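You operate a simulated robot arm through the tools that you are given. There is no shell and no other tool.

You run a simulated robot arm. Do the job below in one go: nothing can be reset, and whatever is moved stays where it is left.

## Task
Pump the pit out to the MEADOW line till the float shows low.
Fine: keep the run button pressed for it; the pit switch ends off and the valve closed; nothing is spilt.
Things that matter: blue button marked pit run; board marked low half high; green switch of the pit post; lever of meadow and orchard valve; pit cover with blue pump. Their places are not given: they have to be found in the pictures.

Only the result counts: the job must be done as asked and must still hold three seconds after the hand-in. Knocking over, shifting, dropping, spilling or breaking anything else fails it.

## Robot
A 7-joint arm with a two-finger parallel gripper, fixed in place. Base frame: the origin is on the floor under the middle of its stand, x ahead of it, y to its left, z up. Lengths are in m, angles in rad, forces in N, time in s.
It reaches about 0.966 m from its shoulder. Its first joint turns from -2.897 to 2.897 rad. Payload 3.43 kg.
The TCP is the grasp point between the finger pads, 0.03 m short of the fingertips. In the tool frame z runs along the fingers and y along their closing line. Largest opening 0.094 m; finger width 0.028, thickness 0.01; the body of the gripper, 0.05 by 0.096 m, starts 0.055 m behind the TCP.
Orientation is told as [roll, pitch, yaw] about the base's x, y, z axes, in that order, counted from this pose: with the fingers straight down and closing along the base's y, the tool's x points along the base's -x, its y along +y and its z along -z.

## Interface
- The arm moves only by the tool nudge_tool. Its argument "moves" is a list of rows, each a list of 7 numbers: the shift along the tool's x, y, z in m, then the turn, a rotation vector about the tool's x, y, z in rad, then the opening in per cent of the stroke, from 0 (shut) to 100 (fully open). In form: [[x, y, z, wx, wy, wz, jaw], ...]. A call has 1 to 20 rows; each row is the pose to reach, as a shift and turn from the pose commanded when the call began, along the tool's axes at that moment. Rows are played at 5 a second. More than 0.05 m and 0.15 rad between two rows, or a gripper value outside its range, and nothing of the call is played. A pose out of reach is approached as far as the arm can. The call stops where the force on the tool passes 90 N (or 10 N more than at its start, if that is more) or the arm is blocked; 0.2 s more then pass. Each finger travels about 0.045 m/s and halts on what it meets, pressing with about 41 N; the grip force reading is that of the motor and also rises with nothing between the fingers. The clock runs only during rows and for 0.2 s after the last one: add rows that repeat a pose to give the fingers time. The reply holds the time, the measured pose of the TCP, the force on the tool along the base axes, the opening and the grip force, in the units named above and with some noise, with the torque about the TCP (base axes, N m) and any sound that the robot's microphone picked up, and new pictures: "show" is both (left out), scene, wrist or none.
- Cameras (640 x 400 px; columns grow to the right, rows downward): "scene" is fixed at [0.2193, -0.6493, 1.7695]; the picture's right is [0.60, -0.80, 0.00], its down [-0.71, -0.53, -0.47] and it looks along [0.38, 0.28, -0.88] (base axes); focal length 214 px, centre (320, 200). "wrist" rides on the gripper at [0.076, 0.014, -0.103] in the tool frame; the picture's right is [-0.18, 0.98, 0.00], its down [-0.75, -0.14, -0.64] and it looks along [-0.63, -0.12, 0.77] (tool axes); focal length 243 px, centre (320, 200).
- move_column(by): slides the trunk up (or, below 0, down) by that many m; the arm rides with it, the base frame stays. It gives what a move gives, with no picture.
- probe_pixels(camera, pixels): for up to 12 pixels [column, row] of the newest picture of that camera ("zoom" is the newest enlarged one), the place [x, y, z] in the base frame of the surface seen there, good to about 0.002 m. No time passes.
- zoom(camera, box): a new picture of the part [left, top, right, bottom] of that camera's present view, enlarged. No time passes.
- finish_job(): hands the job in; it is judged then, once.

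Open the gripper and draw the arm clear of the work before you hand the job in, unless the task says otherwise.

The tools are called after "Emit:" by a JSON object that holds its "name" and its "arguments". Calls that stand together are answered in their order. nudge_tool: Moves the arm, as the interface text tells. Its arguments: {"type":"object","properties":{"moves":{"type":"array","items":{"type":"array","items":{"type":"number"}}},"show":{"type":"string","enum":["both","scene","wrist","none"]}},"required":["moves"]} The other tools are called the same way: move_column (by) moves the trunk up or down; probe_pixels (camera, pixels) gives the place of the surface under pixels of a picture; zoom (camera, box) takes an enlarged picture of a part of a camera's view; finish_job () hands the job in.

At the start:

```text
time_s: 0.0
position: [0.5302, -0.1562, 1.3076]
orientation: [0.001, 0.0, 0.0]
ft_force: [-0.2, 0.5, -0.4]
ft_torque: [0.01, 0.01, -0.01]
grip_width: 0.0942
grasp_force: 0.1
trunk travel left (down, up): [-0.35, 0.14]
```

scene: 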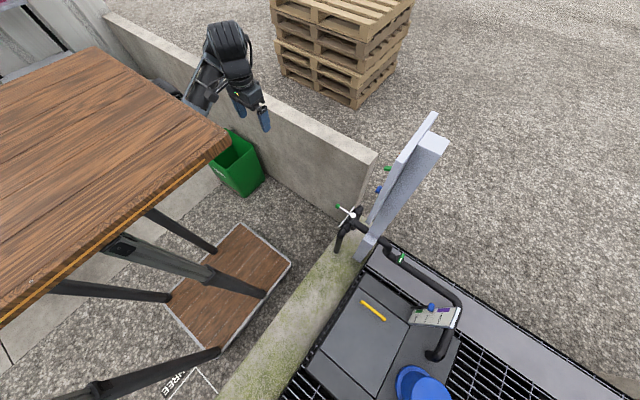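
wrist: 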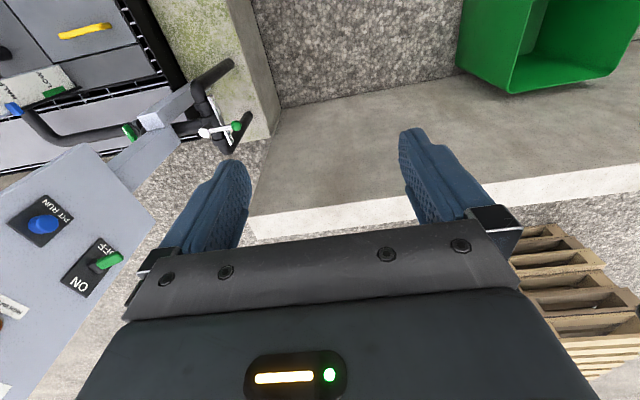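

The wrist view shows the post's panel with the blue button at about (42,225) and the green switch at (108,262), and a valve at about (220,130). I zoom in on both views to read the markings.

Emit:
{"name": "zoom", "arguments": {"camera": "wrist", "box": [0, 160, 180, 400]}}

Emit:
{"name": "zoom", "arguments": {"camera": "wrist", "box": [0, 0, 280, 175]}}

Emit:
{"name": "zoom", "arguments": {"camera": "scene", "box": [300, 100, 480, 260]}}

Emit:
{"name": "zoom", "arguments": {"camera": "scene", "box": [300, 260, 500, 400]}}

```text
1.67 times, centred on (90, 280) of wrist
```

zoom: 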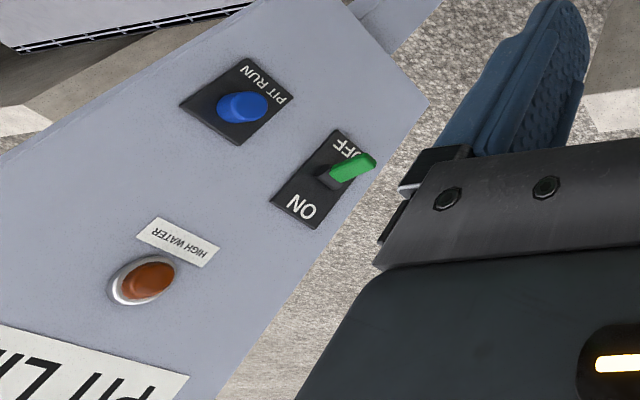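

```text
2.29 times, centred on (140, 88) of wrist
```

zoom: 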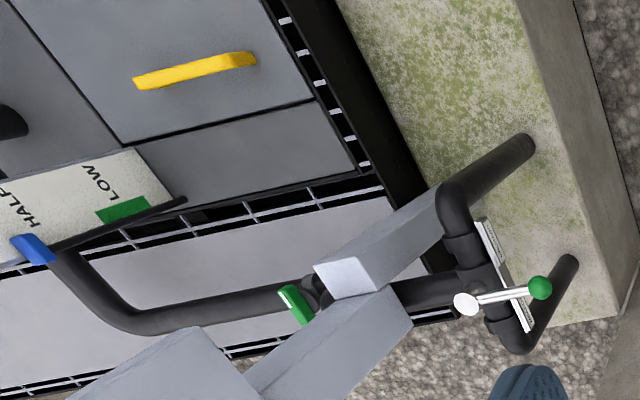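

```text
2.50 times, centred on (390, 180) of scene
```

zoom: 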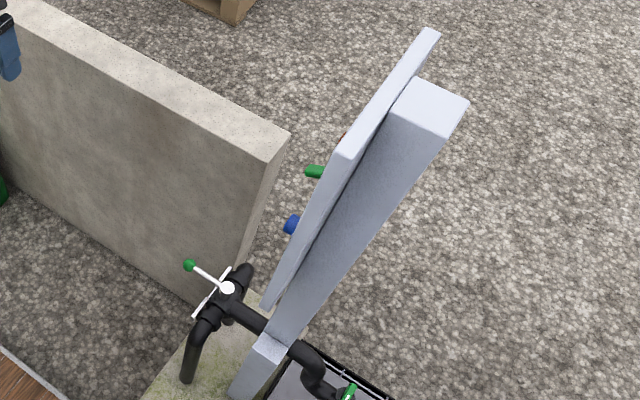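

```text
2.86 times, centred on (400, 330) of scene
```

zoom: 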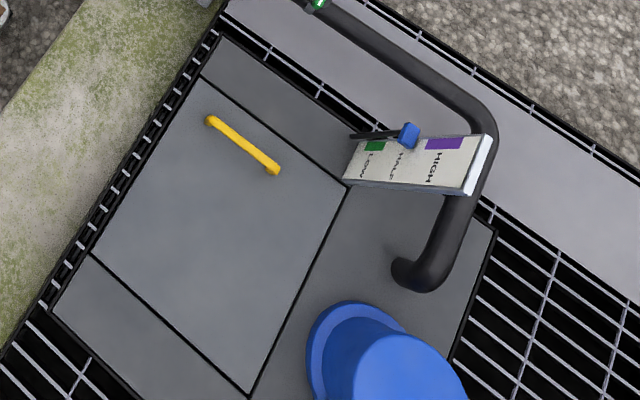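

The panel's face carries PIT RUN, the OFF/ON switch and a HIGH WATER lamp; the float pointer stands near HALF. I probe points on the button, switch, valve, lever and board.

Emit:
{"name": "probe_pixels", "arguments": {"camera": "wrist", "pixels": [[42, 225], [30, 205], [60, 240], [108, 262], [85, 285], [120, 257], [60, 180], [130, 240], [40, 300], [5, 190], [62, 228], [20, 228]]}}

Emit:
{"name": "probe_pixels", "arguments": {"camera": "wrist", "pixels": [[204, 132], [220, 129], [236, 126], [212, 100], [228, 138], [232, 64], [248, 116], [130, 131], [150, 121], [14, 109], [54, 92], [200, 95]]}}

Emit:
{"name": "probe_pixels", "arguments": {"camera": "scene", "pixels": [[338, 207], [352, 215], [388, 169], [379, 190], [363, 301], [384, 318], [420, 385], [431, 307], [420, 317], [401, 257], [364, 240], [340, 250]]}}

Emit:
{"name": "zoom", "arguments": {"camera": "wrist", "box": [170, 50, 270, 160]}}

Emit:
{"name": "zoom", "arguments": {"camera": "scene", "box": [325, 180, 385, 260]}}

```text
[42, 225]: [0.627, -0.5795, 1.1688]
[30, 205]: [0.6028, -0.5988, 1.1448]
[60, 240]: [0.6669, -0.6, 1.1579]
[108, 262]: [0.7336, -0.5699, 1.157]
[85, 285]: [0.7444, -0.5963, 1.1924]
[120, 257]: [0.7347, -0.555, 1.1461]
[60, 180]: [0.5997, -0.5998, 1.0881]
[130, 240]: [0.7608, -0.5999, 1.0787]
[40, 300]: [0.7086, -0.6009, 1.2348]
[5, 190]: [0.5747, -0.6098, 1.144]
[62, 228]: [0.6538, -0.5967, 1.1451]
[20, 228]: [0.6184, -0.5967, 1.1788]
```

```text
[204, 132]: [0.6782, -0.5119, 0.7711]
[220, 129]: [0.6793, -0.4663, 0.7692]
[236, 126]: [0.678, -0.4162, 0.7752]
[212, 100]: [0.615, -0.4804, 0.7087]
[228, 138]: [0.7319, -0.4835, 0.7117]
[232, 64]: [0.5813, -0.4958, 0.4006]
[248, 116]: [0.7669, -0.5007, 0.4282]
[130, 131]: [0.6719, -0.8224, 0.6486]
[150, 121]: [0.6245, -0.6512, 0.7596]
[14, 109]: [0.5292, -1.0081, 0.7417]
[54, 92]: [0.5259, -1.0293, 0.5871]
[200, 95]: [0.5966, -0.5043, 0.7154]
```

```text
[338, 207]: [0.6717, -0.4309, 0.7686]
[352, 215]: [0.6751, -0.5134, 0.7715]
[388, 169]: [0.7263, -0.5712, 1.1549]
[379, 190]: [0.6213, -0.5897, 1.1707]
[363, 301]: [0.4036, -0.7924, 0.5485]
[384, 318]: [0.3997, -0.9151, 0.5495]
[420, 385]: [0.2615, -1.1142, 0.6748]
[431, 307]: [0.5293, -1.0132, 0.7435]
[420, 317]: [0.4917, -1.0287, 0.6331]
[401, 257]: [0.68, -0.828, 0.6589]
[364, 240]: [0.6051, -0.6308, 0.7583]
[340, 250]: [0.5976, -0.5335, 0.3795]
```

```text
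3.64 times, centred on (220, 105) of wrist
```

zoom: 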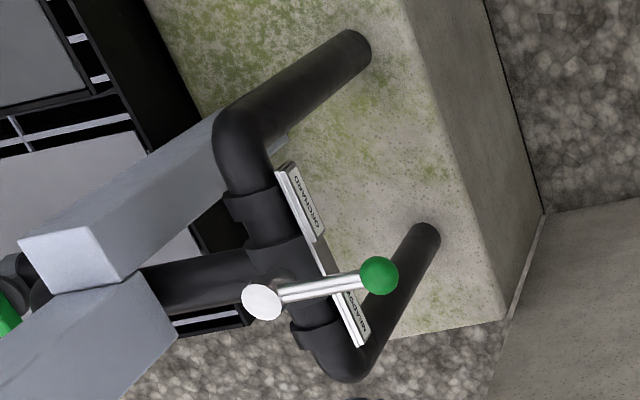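

```text
5.00 times, centred on (355, 220) of scene
```

zoom: 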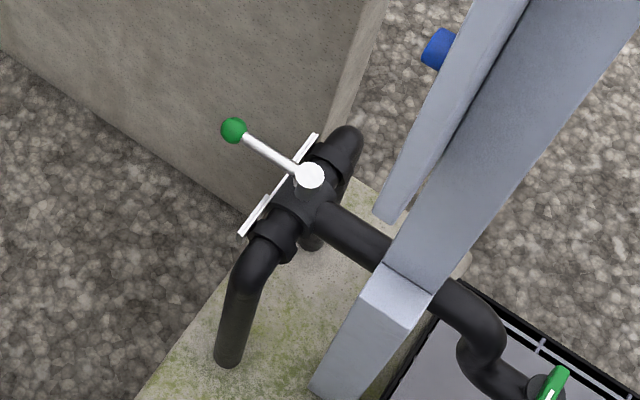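

The lever of the valve stands centred at hub (0.678,-0.512,0.771) with its knob at (0.678,-0.416,0.775). I zoom in further for the plate lettering and the green tab on the pipe, and probe the surroundings such as the brown table.

Emit:
{"name": "zoom", "arguments": {"camera": "wrist", "box": [205, 90, 245, 150]}}

Emit:
{"name": "zoom", "arguments": {"camera": "wrist", "box": [110, 105, 170, 150]}}

Emit:
{"name": "zoom", "arguments": {"camera": "scene", "box": [150, 0, 310, 150]}}

Emit:
{"name": "probe_pixels", "arguments": {"camera": "scene", "pixels": [[100, 60], [220, 140], [100, 200], [20, 300], [230, 50], [200, 90], [170, 90], [230, 300], [360, 160], [250, 110], [150, 260], [180, 375]]}}

```text
6.67 times, centred on (225, 120) of wrist
```

zoom: 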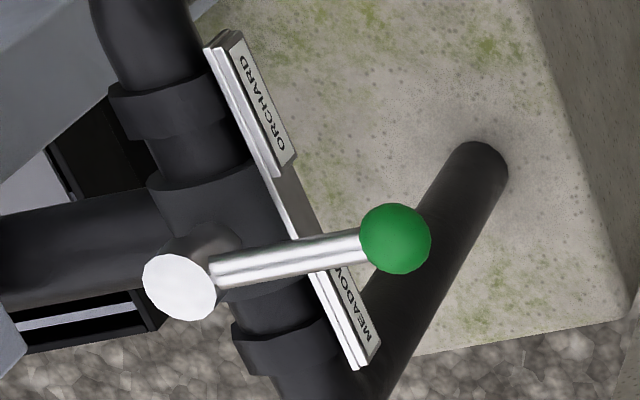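

```text
8.89 times, centred on (140, 128) of wrist
```

zoom: 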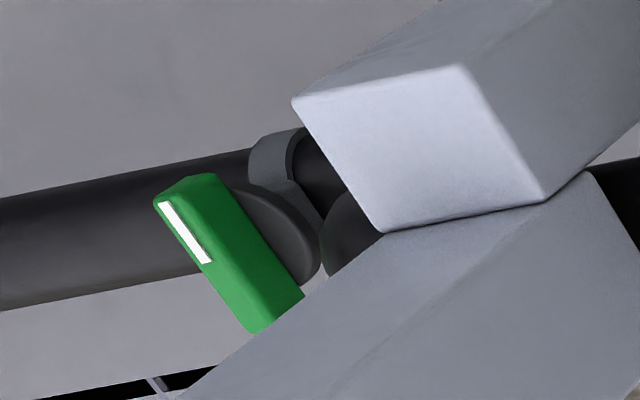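

```text
2.67 times, centred on (230, 75) of scene
```

zoom: 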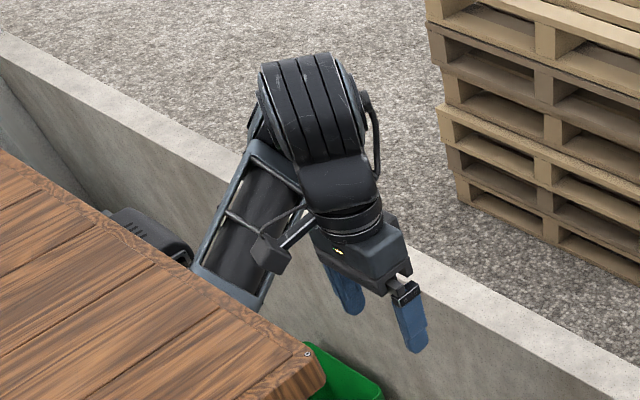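

```text
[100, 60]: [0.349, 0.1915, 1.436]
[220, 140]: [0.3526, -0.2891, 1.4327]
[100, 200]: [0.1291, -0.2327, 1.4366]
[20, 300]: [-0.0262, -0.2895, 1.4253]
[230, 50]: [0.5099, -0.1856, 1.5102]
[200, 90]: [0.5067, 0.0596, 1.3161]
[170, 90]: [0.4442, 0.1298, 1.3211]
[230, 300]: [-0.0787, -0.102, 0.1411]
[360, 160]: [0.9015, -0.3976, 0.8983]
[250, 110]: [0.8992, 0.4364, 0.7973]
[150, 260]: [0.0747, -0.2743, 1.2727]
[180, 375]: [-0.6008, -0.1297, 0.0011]
```

The robot works beneath a wooden canopy at z≈1.43 (corner near (0.36,-0.30)), so I must stay clear of it. I zoom in on the valve again so I can probe the lever, plate and pipe in detail.

Emit:
{"name": "zoom", "arguments": {"camera": "wrist", "box": [190, 70, 260, 150]}}

```text
5.00 times, centred on (225, 110) of wrist
```

zoom: 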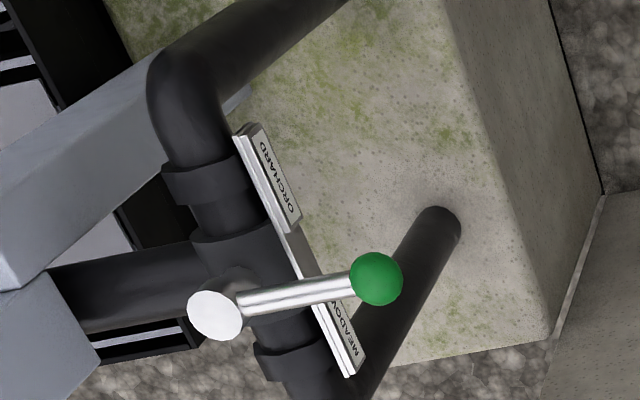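

I probe the lever, knob, plate and pipe points in this enlargement.

Emit:
{"name": "probe_pixels", "arguments": {"camera": "zoom", "pixels": [[214, 316], [375, 268], [395, 285], [355, 275], [300, 293], [245, 140], [290, 220], [355, 365], [320, 300], [275, 180], [345, 340], [275, 335]]}}

Emit:
{"name": "probe_pixels", "arguments": {"camera": "zoom", "pixels": [[262, 360], [290, 370], [330, 390], [230, 250], [150, 285], [190, 185], [200, 80], [430, 230], [230, 310], [240, 305], [370, 250], [380, 300]]}}

```text
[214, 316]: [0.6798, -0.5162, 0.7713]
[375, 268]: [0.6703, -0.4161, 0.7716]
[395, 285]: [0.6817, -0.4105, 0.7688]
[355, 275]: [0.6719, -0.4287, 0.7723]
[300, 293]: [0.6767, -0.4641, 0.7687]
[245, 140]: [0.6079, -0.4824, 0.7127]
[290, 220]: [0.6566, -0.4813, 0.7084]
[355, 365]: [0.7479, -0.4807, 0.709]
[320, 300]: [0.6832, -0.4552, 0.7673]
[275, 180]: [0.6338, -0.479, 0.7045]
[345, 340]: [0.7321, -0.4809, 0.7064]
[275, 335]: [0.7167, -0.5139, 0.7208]
```

```text
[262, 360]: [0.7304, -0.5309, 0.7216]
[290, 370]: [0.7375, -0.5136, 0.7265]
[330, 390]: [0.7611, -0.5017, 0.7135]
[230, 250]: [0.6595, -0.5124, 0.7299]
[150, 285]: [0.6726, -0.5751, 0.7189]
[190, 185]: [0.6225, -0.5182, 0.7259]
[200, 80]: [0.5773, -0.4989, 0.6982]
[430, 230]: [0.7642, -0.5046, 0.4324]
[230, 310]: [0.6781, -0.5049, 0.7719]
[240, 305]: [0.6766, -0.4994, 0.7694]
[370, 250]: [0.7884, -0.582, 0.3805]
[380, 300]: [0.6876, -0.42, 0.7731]
```

The valve lever sits at z≈0.765, over half a metre below the tool, while the canopy is above the arm, so I lower the trunk first and check the forces.

Emit:
{"name": "move_column", "arguments": {"by": -0.2}}

```text
time_s: 2.2
position: [0.5303, -0.1574, 1.1082]
orientation: [0.0, 0.0, -0.003]
ft_force: [-1.2, -0.2, -0.3]
ft_torque: [-0.03, 0.03, -0.02]
grip_width: 0.0939
grasp_force: 0.1
trunk travel left (down, up): [-0.15, 0.34]
```

The trunk went down cleanly with the TCP now at (0.530,-0.157,1.108). I next carry the tool to above the lever knob at about (0.679,-0.42,0.95), turning the closing line 45° so that the jaws can straddle the knob across its arc.

Emit:
{"name": "nudge_tool", "arguments": {"moves": [[-0.0166, -0.0292, 0.0176, 0, 0, -0.087, 100], [-0.0331, -0.0584, 0.0351, 0, 0, -0.174, 100], [-0.0497, -0.0877, 0.0527, 0, 0, -0.262, 100], [-0.0662, -0.1169, 0.0702, 0, 0, -0.349, 100], [-0.0828, -0.1461, 0.0878, 0, 0, -0.436, 100], [-0.0993, -0.1753, 0.1053, 0, 0, -0.524, 100], [-0.1159, -0.2046, 0.1229, 0, 0, -0.611, 100], [-0.1324, -0.2338, 0.1404, 0, 0, -0.698, 100], [-0.149, -0.263, 0.158, 0, 0, -0.785, 100], [-0.149, -0.263, 0.158, 0, 0, -0.785, 100]]}}

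```text
time_s: 4.4
position: [0.678, -0.4184, 0.9485]
orientation: [0.0, -0.001, 0.782]
ft_force: [0.3, 0.2, 0.8]
ft_torque: [-0.02, 0.02, 0.04]
grip_width: 0.0941
grasp_force: 0.0
trunk travel left (down, up): [-0.15, 0.34]
```

scene: 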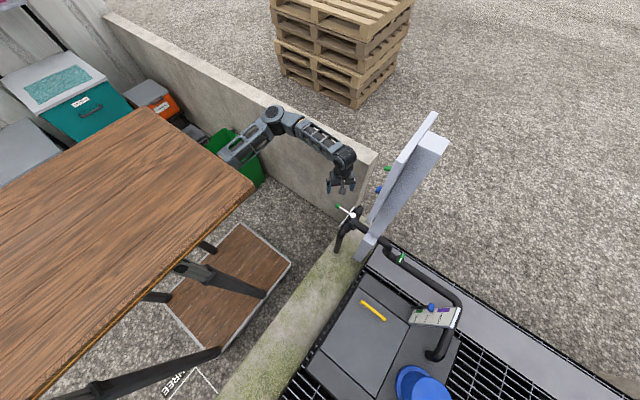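
wrist: 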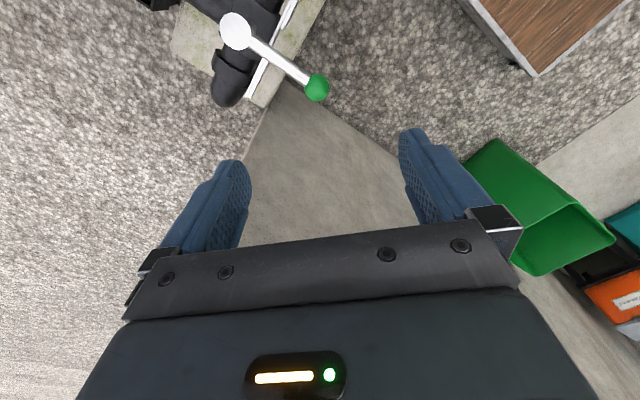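

The tool hangs over the knob (wrist view knob at (317,88), hub at (236,31)). I zoom and probe the lever and plate from here before descending.

Emit:
{"name": "zoom", "arguments": {"camera": "wrist", "box": [140, 0, 360, 130]}}

Emit:
{"name": "probe_pixels", "arguments": {"camera": "wrist", "pixels": [[317, 88], [308, 84], [326, 92], [236, 31], [270, 57], [290, 70], [228, 95], [255, 72], [318, 97], [317, 79]]}}

Emit:
{"name": "probe_pixels", "arguments": {"camera": "scene", "pixels": [[390, 169], [100, 200], [240, 185], [275, 118], [320, 135], [345, 160], [235, 150]]}}

```text
2.91 times, centred on (250, 65) of wrist
```

zoom: 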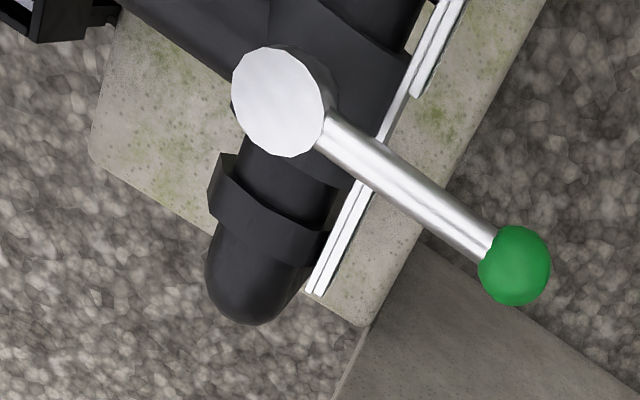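

```text
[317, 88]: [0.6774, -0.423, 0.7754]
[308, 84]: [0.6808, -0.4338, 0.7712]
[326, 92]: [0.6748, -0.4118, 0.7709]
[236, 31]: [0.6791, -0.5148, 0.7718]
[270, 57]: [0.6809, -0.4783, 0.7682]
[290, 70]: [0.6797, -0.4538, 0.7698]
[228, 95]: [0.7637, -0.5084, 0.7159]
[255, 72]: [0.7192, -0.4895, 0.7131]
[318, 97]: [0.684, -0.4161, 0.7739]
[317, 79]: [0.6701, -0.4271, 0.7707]
```

```text
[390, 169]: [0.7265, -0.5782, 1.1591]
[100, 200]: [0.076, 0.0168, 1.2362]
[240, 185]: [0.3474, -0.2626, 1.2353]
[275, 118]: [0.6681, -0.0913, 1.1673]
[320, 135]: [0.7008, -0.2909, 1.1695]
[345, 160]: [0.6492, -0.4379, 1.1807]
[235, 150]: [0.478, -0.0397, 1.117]
```

The plate is at y≈-0.48 with its top at z≈0.713, and the ball's centre is about (0.678,-0.421,0.763). I turn the tool a further 45° so the jaws close along x across the rod, correcting the centring by a few mm, and probe the panel's lower edge.

Emit:
{"name": "nudge_tool", "arguments": {"moves": [[0.0014, -0.0028, 0.0, 0, 0, -0.131, 100], [0.0014, -0.0028, 0.0, 0, 0, -0.262, 100], [0.0014, -0.0028, 0.0, 0, 0, -0.393, 100], [0.0014, -0.0028, 0.0, 0, 0, -0.524, 100], [0.0014, -0.0028, 0.0, 0, 0, -0.655, 100], [0.0014, -0.0028, 0.0, 0, 0, -0.787, 100], [0.0014, -0.0028, 0.0, 0, 0, -0.787, 100]]}}

Emit:
{"name": "probe_pixels", "arguments": {"camera": "scene", "pixels": [[366, 222], [369, 228], [375, 222], [380, 205], [395, 165], [420, 125], [435, 116], [362, 255], [440, 150]]}}

```text
time_s: 6.0
position: [0.681, -0.4237, 0.9491]
orientation: [0.001, -0.001, 1.572]
ft_force: [-0.1, -0.3, -0.2]
ft_torque: [0.05, -0.02, -0.02]
grip_width: 0.094
grasp_force: 0.2
trunk travel left (down, up): [-0.15, 0.34]
```

scene: 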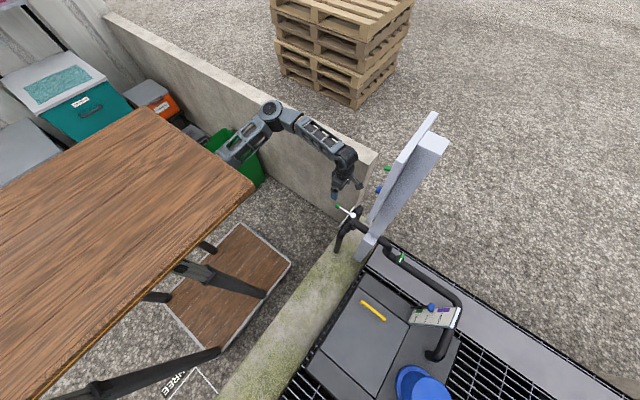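
wrist: 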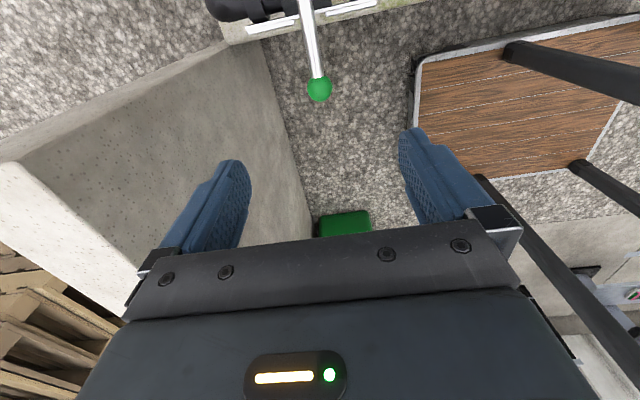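

```text
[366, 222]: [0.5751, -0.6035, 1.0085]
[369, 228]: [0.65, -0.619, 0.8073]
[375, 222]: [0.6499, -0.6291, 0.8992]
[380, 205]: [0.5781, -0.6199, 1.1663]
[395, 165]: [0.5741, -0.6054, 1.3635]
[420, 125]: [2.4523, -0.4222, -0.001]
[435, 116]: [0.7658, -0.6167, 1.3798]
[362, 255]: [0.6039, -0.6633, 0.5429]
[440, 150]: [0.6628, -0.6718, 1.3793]
```

The jaws now close along x and the knob shows at (319,89). I go down around it to TCP z≈0.768, jaws open.

Emit:
{"name": "nudge_tool", "arguments": {"moves": [[-0.002, 0.002, 0.045, 0, 0, 0, 100], [-0.002, 0.002, 0.09, 0, 0, 0, 100], [-0.002, 0.002, 0.135, 0, 0, 0, 100], [-0.002, 0.002, 0.165, 0, 0, 0, 100], [-0.002, 0.002, 0.181, 0, 0, 0, 100], [-0.002, 0.002, 0.181, 0, 0, 0, 100]]}}

```text
time_s: 7.4
position: [0.6803, -0.4225, 0.7702]
orientation: [-0.001, -0.001, 1.57]
ft_force: [-0.3, 0.6, 0.4]
ft_torque: [0.03, -0.02, -0.01]
grip_width: 0.0942
grasp_force: 0.1
trunk travel left (down, up): [-0.15, 0.34]
```

scene: 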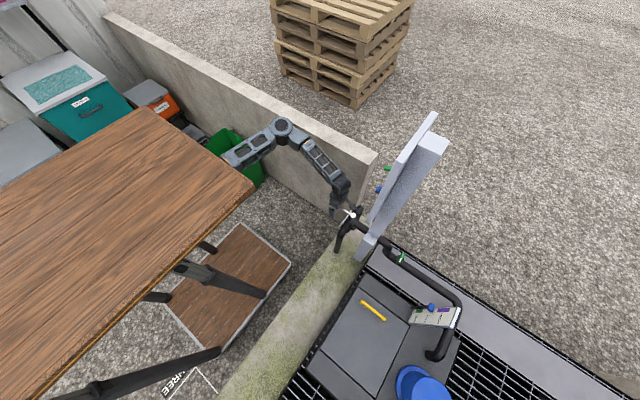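
wrist: 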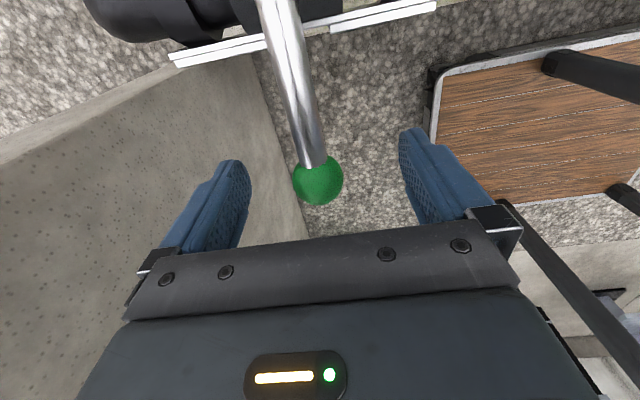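

The knob sits between the fingers at (318,179). I narrow the jaws to about 0.030 m, a loose straddle of the ball, without gripping hard.

Emit:
{"name": "nudge_tool", "arguments": {"moves": [[0, 0, 0, 0, 0, 0, 32], [0, 0, 0, 0, 0, 0, 32], [0, 0, 0, 0, 0, 0, 32], [0, 0, 0, 0, 0, 0, 32], [0, 0, 0, 0, 0, 0, 32]], "show": "wrist"}}

```text
time_s: 8.6
position: [0.6793, -0.4207, 0.7706]
orientation: [0.001, -0.001, 1.572]
ft_force: [0.4, -0.2, 1.2]
ft_torque: [-0.02, -0.01, 0.03]
grip_width: 0.03
grasp_force: 0.4
trunk travel left (down, up): [-0.15, 0.34]
```

wrist: 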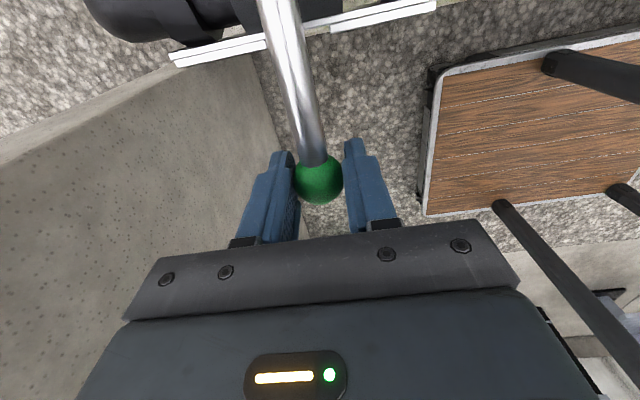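

The ball is loosely held at (319,179). I swing it toward +x (the MEADOW plate, left in this view) along the hub's arc by about 0.48 rad and watch the force.

Emit:
{"name": "nudge_tool", "arguments": {"moves": [[0.0007, -0.0112, 0, 0, 0, 0.12, 32], [0.0027, -0.0222, 0, 0, 0, 0.24, 32], [0.006, -0.0329, 0, 0, 0, 0.36, 32], [0.0106, -0.0432, 0, 0, 0, 0.48, 32]]}}

```text
time_s: 9.6
position: [0.7215, -0.4324, 0.7658]
orientation: [0.001, -0.001, 1.088]
ft_force: [0.0, 1.5, 0.3]
ft_torque: [-0.03, 0.01, 0.02]
grip_width: 0.0302
grasp_force: 0.6
trunk travel left (down, up): [-0.15, 0.34]
```

scene: 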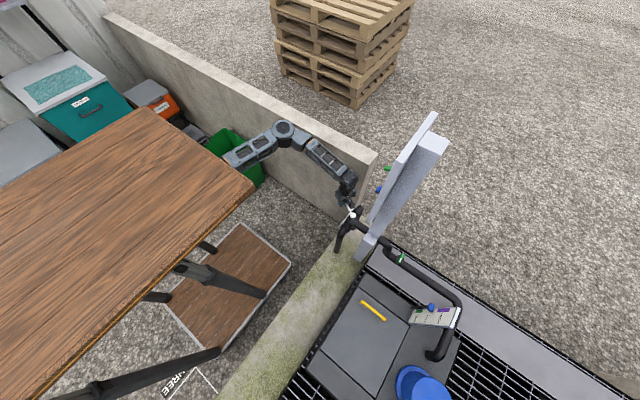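
wrist: 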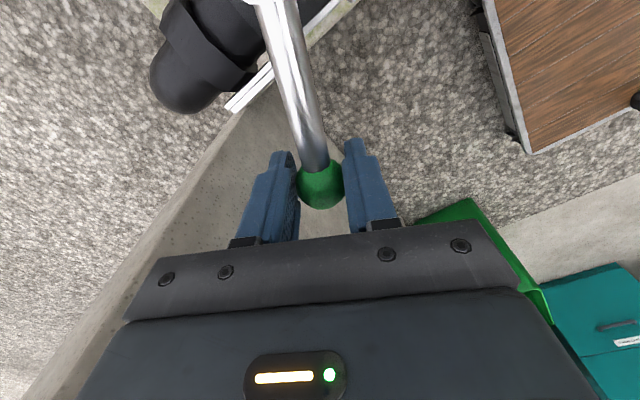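

The lever follows with almost no force (it's now about 28° toward MEADOW). I go on along the arc by another 0.36 rad, checking for a stop.

Emit:
{"name": "nudge_tool", "arguments": {"moves": [[0.0007, -0.0112, 0, 0, 0, 0.12, 32], [0.0027, -0.0222, 0, 0, 0, 0.24, 32], [0.006, -0.0329, 0, 0, 0, 0.36, 32]]}}

```text
time_s: 10.4
position: [0.7475, -0.4537, 0.767]
orientation: [0.0, 0.001, 0.73]
ft_force: [0.1, 0.7, -0.3]
ft_torque: [0.0, 0.02, -0.04]
grip_width: 0.0301
grasp_force: 0.0
trunk travel left (down, up): [-0.15, 0.34]
```

scene: 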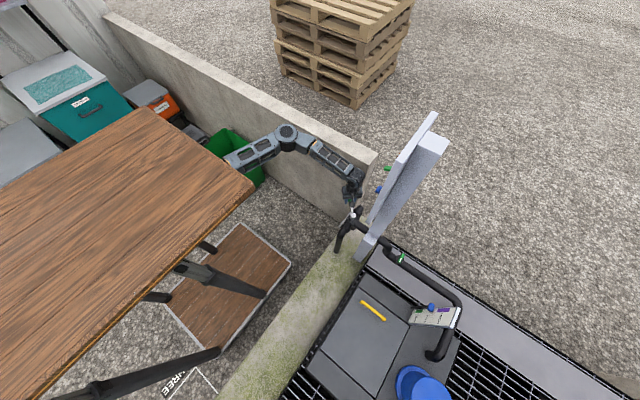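
wrist: 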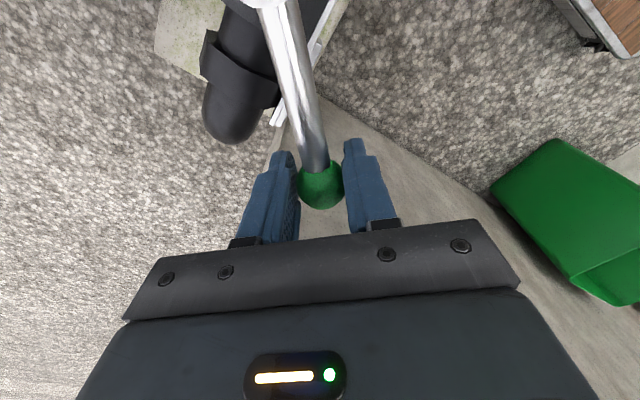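

Still no stop at about 48°. Before going on I check the clearance of the elbow (288,135) and forearm to the wall.

Emit:
{"name": "probe_pixels", "arguments": {"camera": "scene", "pixels": [[288, 135], [310, 142], [335, 160], [352, 175], [357, 190], [300, 120], [340, 150], [372, 152], [290, 118]]}}

Emit:
{"name": "zoom", "arguments": {"camera": "scene", "box": [210, 100, 410, 250]}}

```text
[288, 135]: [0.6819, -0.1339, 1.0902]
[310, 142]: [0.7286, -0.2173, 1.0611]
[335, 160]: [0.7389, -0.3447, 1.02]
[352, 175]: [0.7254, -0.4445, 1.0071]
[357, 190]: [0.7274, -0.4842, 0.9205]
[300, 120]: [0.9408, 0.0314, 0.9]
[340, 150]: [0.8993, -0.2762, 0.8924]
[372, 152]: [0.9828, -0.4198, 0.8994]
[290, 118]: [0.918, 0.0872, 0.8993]
```

```text
2.67 times, centred on (310, 175) of scene
```

zoom: 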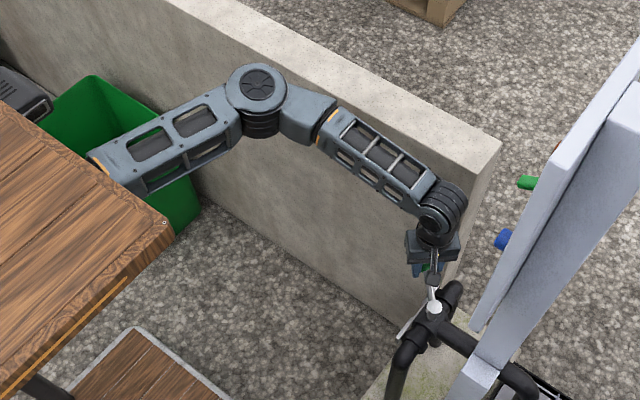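

The forearm is at x≈0.74 with its top near z 1.02, well off the wall at x≥0.90. I go on along the arc by 0.36 rad.

Emit:
{"name": "nudge_tool", "arguments": {"moves": [[0.0007, -0.0112, 0, 0, 0, 0.12, 32], [0.0027, -0.0222, 0, 0, 0, 0.24, 32], [0.006, -0.0329, 0, 0, 0, 0.36, 32]]}}

```text
time_s: 11.2
position: [0.7639, -0.4825, 0.7683]
orientation: [0.0, 0.0, 0.367]
ft_force: [-0.1, 0.6, 0.2]
ft_torque: [-0.02, -0.03, -0.02]
grip_width: 0.0303
grasp_force: 0.5
trunk travel left (down, up): [-0.15, 0.34]
```

scene: 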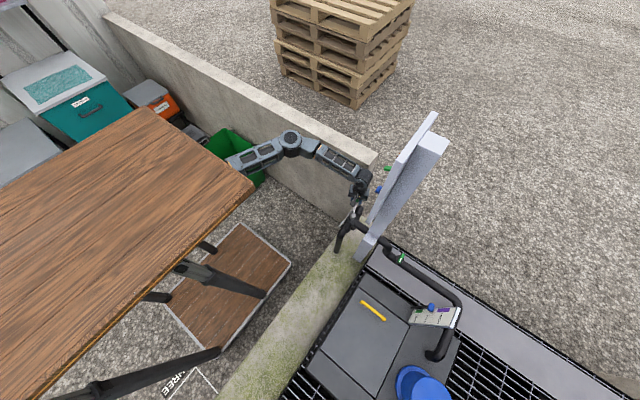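
wrist: 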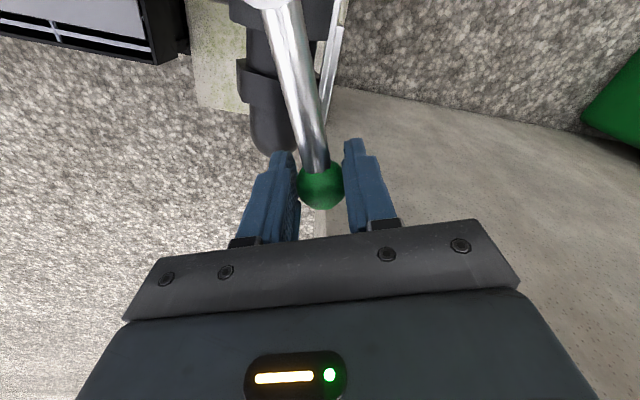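

Still free at about 69°. I take it on by 0.36 rad to about 90°, in line with the MEADOW pipe, watching for the stop.

Emit:
{"name": "nudge_tool", "arguments": {"moves": [[0.0007, -0.0112, 0, 0, 0, 0.12, 32], [0.0027, -0.0222, 0, 0, 0, 0.24, 32], [0.006, -0.0329, 0, 0, 0, 0.36, 32]]}}

```text
time_s: 12.0
position: [0.7711, -0.5151, 0.769]
orientation: [-0.002, 0.001, 0.008]
ft_force: [0.7, -0.1, -0.3]
ft_torque: [-0.03, 0.05, 0.0]
grip_width: 0.03
grasp_force: 0.1
trunk travel left (down, up): [-0.15, 0.34]
```

scene: 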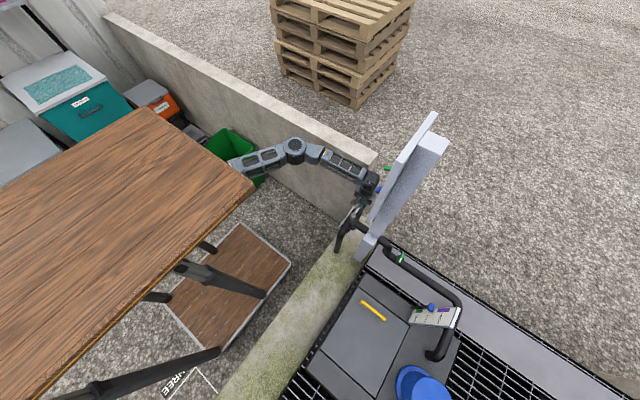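
wrist: 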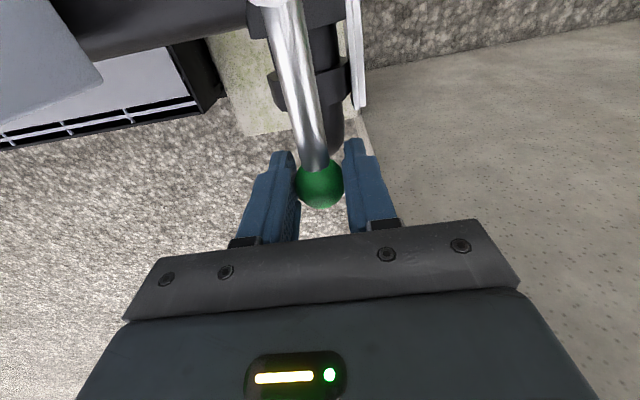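

The lever is near 90° over the MEADOW pipe with no stop felt yet. I push on gently a further 3 and then 6 mm to see whether a stop is there.

Emit:
{"name": "nudge_tool", "arguments": {"moves": [[0.0, -0.003, 0, 0, 0, 0.03, 32], [0.0002, -0.006, 0, 0, 0, 0.06, 32], [0.0002, -0.006, 0, 0, 0, 0.06, 32]], "show": "wrist"}}

```text
time_s: 12.8
position: [0.7711, -0.5205, 0.7683]
orientation: [0.002, 0.002, -0.048]
ft_force: [-2.6, 15.2, -1.8]
ft_torque: [0.05, 0.18, 0.08]
grip_width: 0.0383
grasp_force: 6.8
trunk travel left (down, up): [-0.15, 0.34]
```

wrist: 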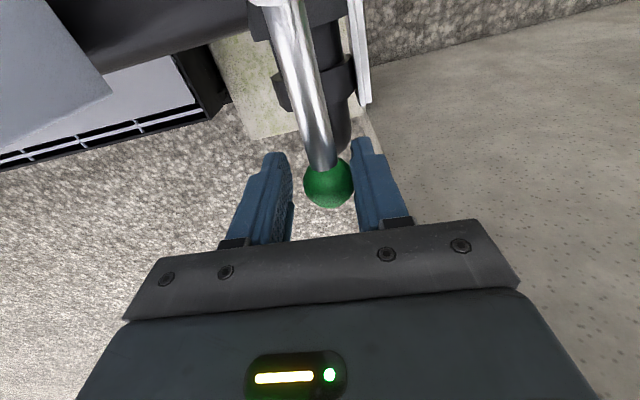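

There is the stop: 15 N back on the finger at 90°, so the valve is fully over to MEADOW. I ease off, open the jaws a little, rise clear of the knob and move out to +y away from the panel.

Emit:
{"name": "nudge_tool", "arguments": {"moves": [[0, 0.005, 0, 0, 0, 0, 32], [0, 0.005, 0, 0, 0, 0, 60], [0, 0.005, 0, 0, 0, 0, 60], [0, 0.005, 0, 0, 0, 0, 60], [0, 0.005, -0.03, 0, 0, 0, 60], [0, 0.005, -0.065, 0, 0, 0, 60], [0, 0.05, -0.075, 0, 0, 0, 60], [0, 0.095, -0.085, 0, 0, 0, 60], [0, 0.14, -0.095, 0, 0, 0, 60], [0, 0.14, -0.095, 0, 0, 0, 60]]}}

```text
time_s: 15.0
position: [0.7773, -0.3763, 0.8661]
orientation: [0.0, 0.0, -0.049]
ft_force: [0.2, -0.7, 0.1]
ft_torque: [0.06, -0.03, 0.01]
grip_width: 0.0563
grasp_force: 0.1
trunk travel left (down, up): [-0.15, 0.34]
```

scene: 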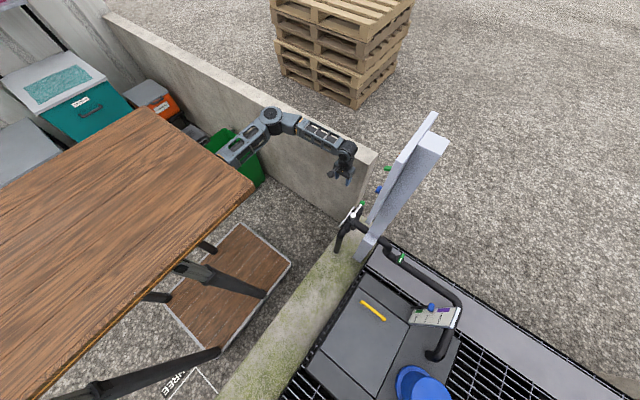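
wrist: 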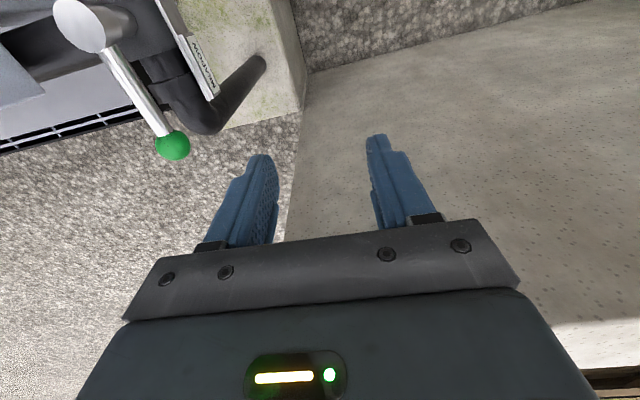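

The lever rests along +x over MEADOW, knob at (173,145), and the tool is clear. I raise the trunk 0.15 m to bring the arm up to panel height.

Emit:
{"name": "probe_pixels", "arguments": {"camera": "wrist", "pixels": [[173, 145], [85, 25], [130, 80], [205, 70]]}}

Emit:
{"name": "move_column", "arguments": {"by": 0.15}}

```text
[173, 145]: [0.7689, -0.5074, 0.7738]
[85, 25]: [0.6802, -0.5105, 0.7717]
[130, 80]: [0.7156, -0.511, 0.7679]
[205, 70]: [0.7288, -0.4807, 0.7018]
```

```text
time_s: 16.7
position: [0.7772, -0.3774, 1.0149]
orientation: [0.0, 0.0, -0.05]
ft_force: [0.9, 0.0, 0.5]
ft_torque: [0.01, -0.01, -0.02]
grip_width: 0.0566
grasp_force: 0.1
trunk travel left (down, up): [-0.3, 0.19]
```

The valve is confirmed over to MEADOW (knob at (0.77,-0.51)). I now bring the tool to about (0.734,-0.36,1.10) with the small yaw squared off, ahead of tilting the fingers toward the panel.

Emit:
{"name": "nudge_tool", "arguments": {"moves": [[0.015, 0.005, -0.03, 0, 0, -0.02, 60], [0.03, 0.01, -0.06, 0, 0, -0.035, 60], [0.0438, 0.0149, -0.085, 0, 0, -0.05, 60], [0.0438, 0.0149, -0.085, 0, 0, -0.05, 60]]}}

```text
time_s: 17.7
position: [0.7333, -0.3583, 1.1]
orientation: [0.0, 0.0, -0.001]
ft_force: [-0.7, 1.0, 0.2]
ft_torque: [0.0, -0.06, -0.01]
grip_width: 0.0562
grasp_force: 0.2
trunk travel left (down, up): [-0.3, 0.19]
```

scene: 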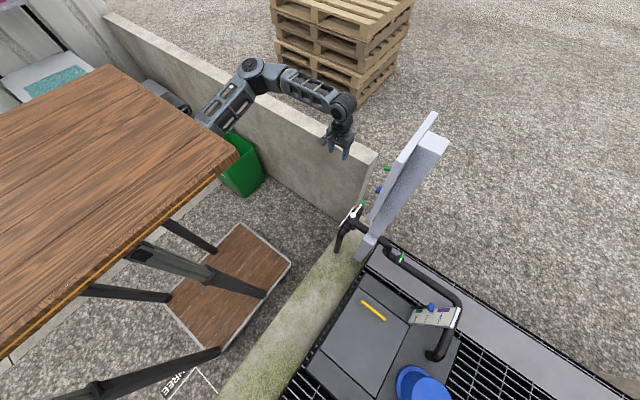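
wrist: 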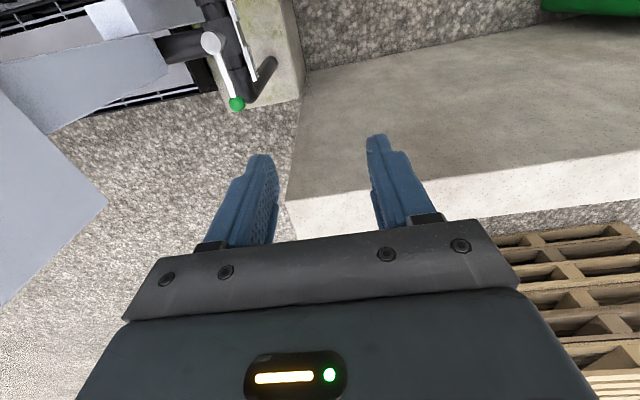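

The tool is square at (0.733,-0.358,1.100). I tilt the fingers toward the panel (-y) about the tool's x, half the turn first.

Emit:
{"name": "nudge_tool", "arguments": {"moves": [[0, 0, -0.01, 0.14, 0, 0, 60], [0, 0, -0.02, 0.28, 0, 0, 60], [0, 0, -0.03, 0.42, 0, 0, 60], [0, 0, -0.04, 0.56, 0, 0, 60], [0, 0, -0.05, 0.7, 0, 0, 60], [0, 0, -0.05, 0.785, 0, 0, 60], [0, 0, -0.05, 0.785, 0, 0, 60]]}}

```text
time_s: 19.3
position: [0.7344, -0.3594, 1.1503]
orientation: [-0.786, 0.0, 0.001]
ft_force: [-0.6, -0.8, 0.8]
ft_torque: [0.01, 0.0, 0.01]
grip_width: 0.0566
grasp_force: 0.2
trunk travel left (down, up): [-0.3, 0.19]
```

scene: 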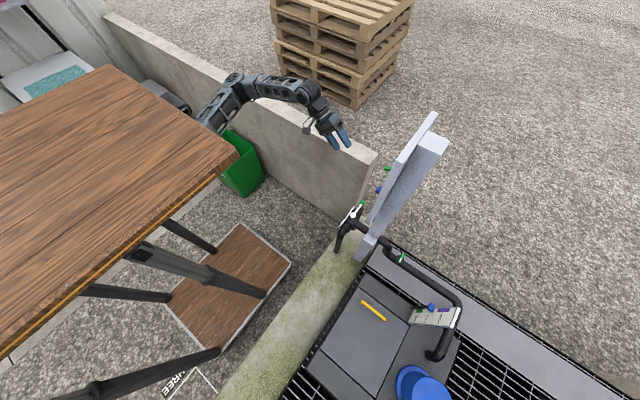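
wrist: 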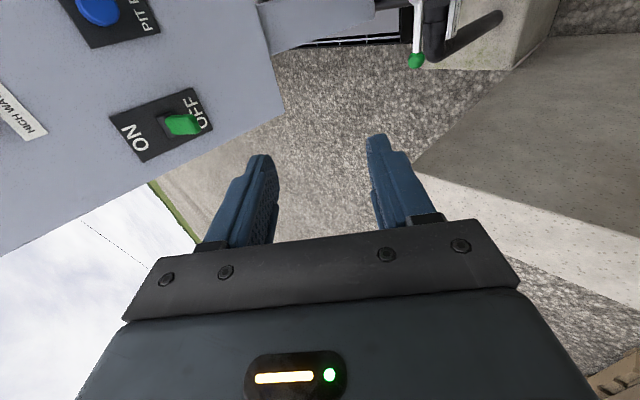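

The tilt went cleanly and the switch is seen at (182,125) pointing to OFF. I finish the turn so the fingers point straight at the panel.

Emit:
{"name": "nudge_tool", "arguments": {"moves": [[0, 0, 0, 0.14, 0, 0, 60], [0, 0, 0, 0.28, 0, 0, 60], [0, 0, 0, 0.42, 0, 0, 60], [0, 0, 0, 0.56, 0, 0, 60], [0, 0, 0, 0.7, 0, 0, 60], [0, 0, 0, 0.785, 0, 0, 60], [0, 0, 0, 0.785, 0, 0, 60]]}}

```text
time_s: 20.9
position: [0.7339, -0.3597, 1.149]
orientation: [-1.573, -0.001, 0.0]
ft_force: [-0.8, -0.5, 0.6]
ft_torque: [-0.01, 0.0, 0.01]
grip_width: 0.0562
grasp_force: 0.1
trunk travel left (down, up): [-0.3, 0.19]
```

scene: 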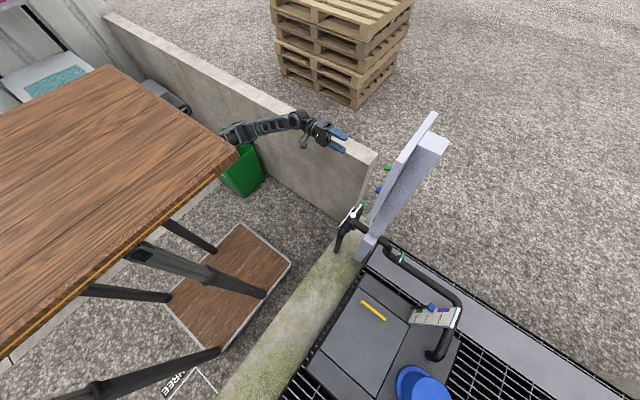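
wrist: 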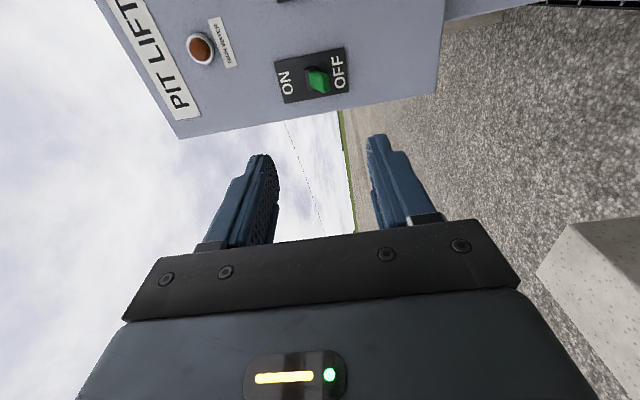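

The fingers face the panel and the sign reads PIT LIFT. I zoom on the switch at (318,80) to measure the toggle.

Emit:
{"name": "zoom", "arguments": {"camera": "wrist", "box": [240, 20, 400, 120]}}

Emit:
{"name": "probe_pixels", "arguments": {"camera": "wrist", "pixels": [[318, 80], [326, 88], [310, 78], [318, 72], [325, 80], [285, 82], [338, 72], [280, 65], [350, 90], [200, 50], [430, 90]]}}

```text
4.00 times, centred on (320, 70) of wrist
```

zoom: 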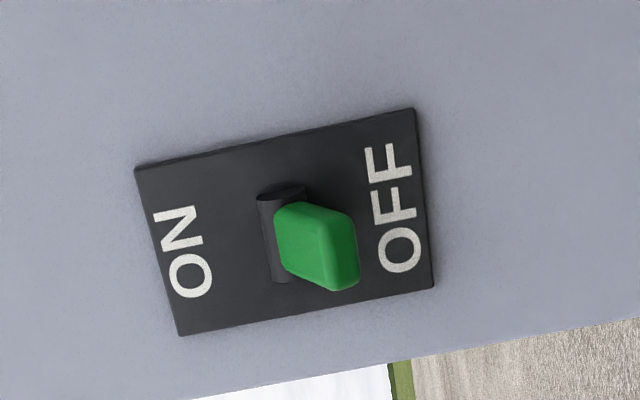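

```text
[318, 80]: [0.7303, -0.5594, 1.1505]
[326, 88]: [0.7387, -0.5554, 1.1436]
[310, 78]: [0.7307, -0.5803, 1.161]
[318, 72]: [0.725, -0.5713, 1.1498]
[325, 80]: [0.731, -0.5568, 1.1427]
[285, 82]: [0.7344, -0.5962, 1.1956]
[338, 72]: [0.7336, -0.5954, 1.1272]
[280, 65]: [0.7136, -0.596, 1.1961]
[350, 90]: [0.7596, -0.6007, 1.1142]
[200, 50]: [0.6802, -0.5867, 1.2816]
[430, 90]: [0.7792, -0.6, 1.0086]
```

The toggle's tip is at about (0.734,-0.557,1.145), its base at z≈1.162, pointing down to OFF. I advance with jaws at 60% to straddle it, TCP to (0.734,-0.545,1.145).

Emit:
{"name": "nudge_tool", "arguments": {"moves": [[0, 0.002, 0.04, 0, 0, 0, 60], [0, 0.004, 0.08, 0, 0, 0, 60], [0, 0.004, 0.12, 0, 0, 0, 60], [0, 0.004, 0.155, 0, 0, 0, 60], [0, 0.004, 0.185, 0, 0, 0, 60], [0, 0.004, 0.185, 0, 0, 0, 60]]}}

```text
time_s: 22.3
position: [0.7329, -0.5433, 1.1443]
orientation: [-1.571, 0.001, -0.001]
ft_force: [0.1, 1.1, 0.7]
ft_torque: [0.03, 0.01, -0.02]
grip_width: 0.0564
grasp_force: 0.0
trunk travel left (down, up): [-0.3, 0.19]
```

scene: 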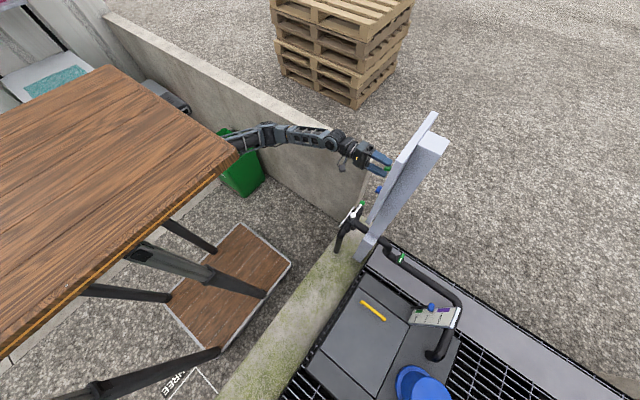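
wrist: 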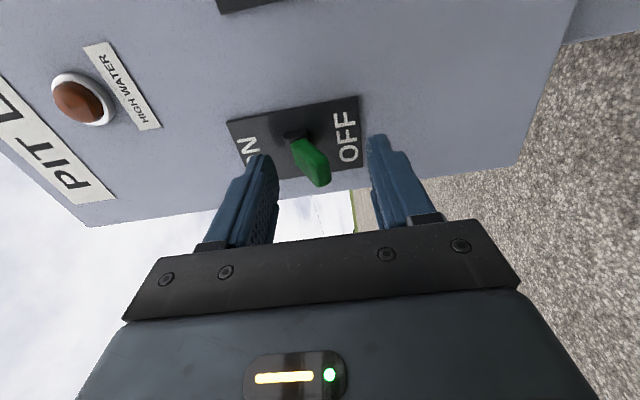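

The toggle lies between the fingers. I move up (tool -y) so that the lower finger lifts it toward ON.

Emit:
{"name": "nudge_tool", "arguments": {"moves": [[0, -0.012, 0, 0, 0, 0, 60], [0, -0.024, 0, 0, 0, 0, 60], [0, -0.036, 0, 0, 0, 0, 60], [0, -0.046, 0, 0, 0, 0, 60], [0, -0.054, 0, 0, 0, 0, 60], [0, -0.058, 0, 0, 0, 0, 60]]}}

```text
time_s: 23.7
position: [0.7367, -0.5442, 1.1989]
orientation: [-1.561, 0.006, 0.0]
ft_force: [-2.5, 12.5, -29.2]
ft_torque: [1.32, -0.09, 0.03]
grip_width: 0.0728
grasp_force: 14.6
trunk travel left (down, up): [-0.3, 0.19]
```

scene: 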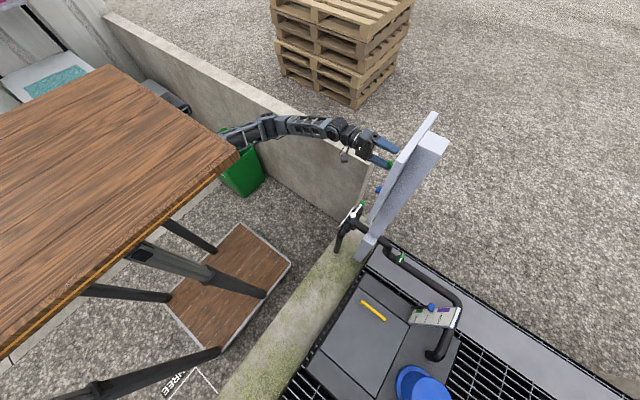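
wrist: 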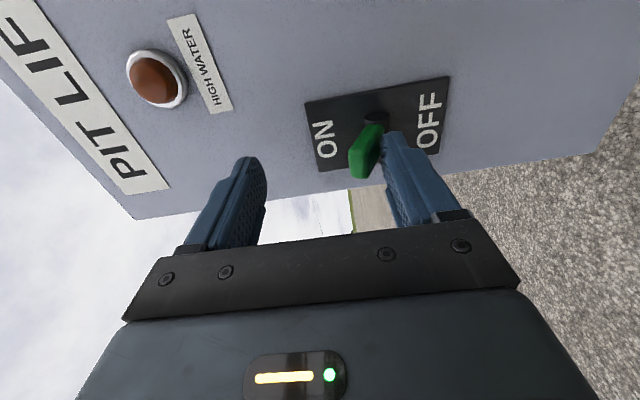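

The toggle has gone over to ON and is now against its stop (29 N). I ease down 20 mm so nothing touches it and look.

Emit:
{"name": "nudge_tool", "arguments": {"moves": [[0, 0.01, 0, 0, 0, 0, 60], [0, 0.024, 0, 0, 0, 0, 60], [0, 0.024, 0, 0, 0, 0, 60], [0, 0.024, 0, 0, 0, 0, 60]]}}

```text
time_s: 24.7
position: [0.7341, -0.5451, 1.1797]
orientation: [-1.571, -0.001, -0.001]
ft_force: [-0.6, -0.2, 0.3]
ft_torque: [0.01, 0.0, -0.02]
grip_width: 0.0563
grasp_force: 0.0
trunk travel left (down, up): [-0.3, 0.19]
```

scene: 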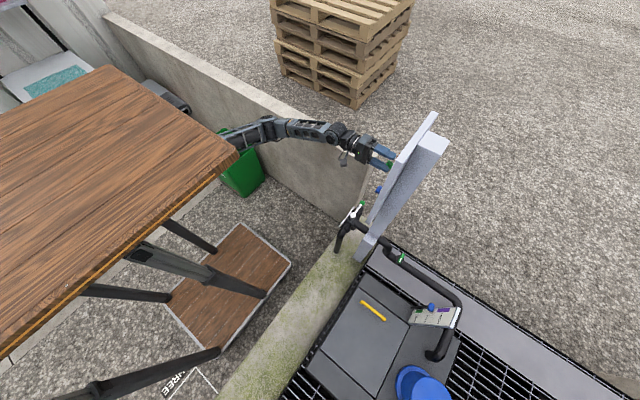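
wrist: 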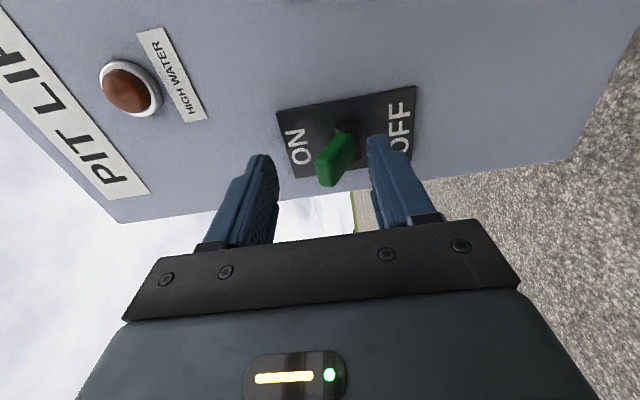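

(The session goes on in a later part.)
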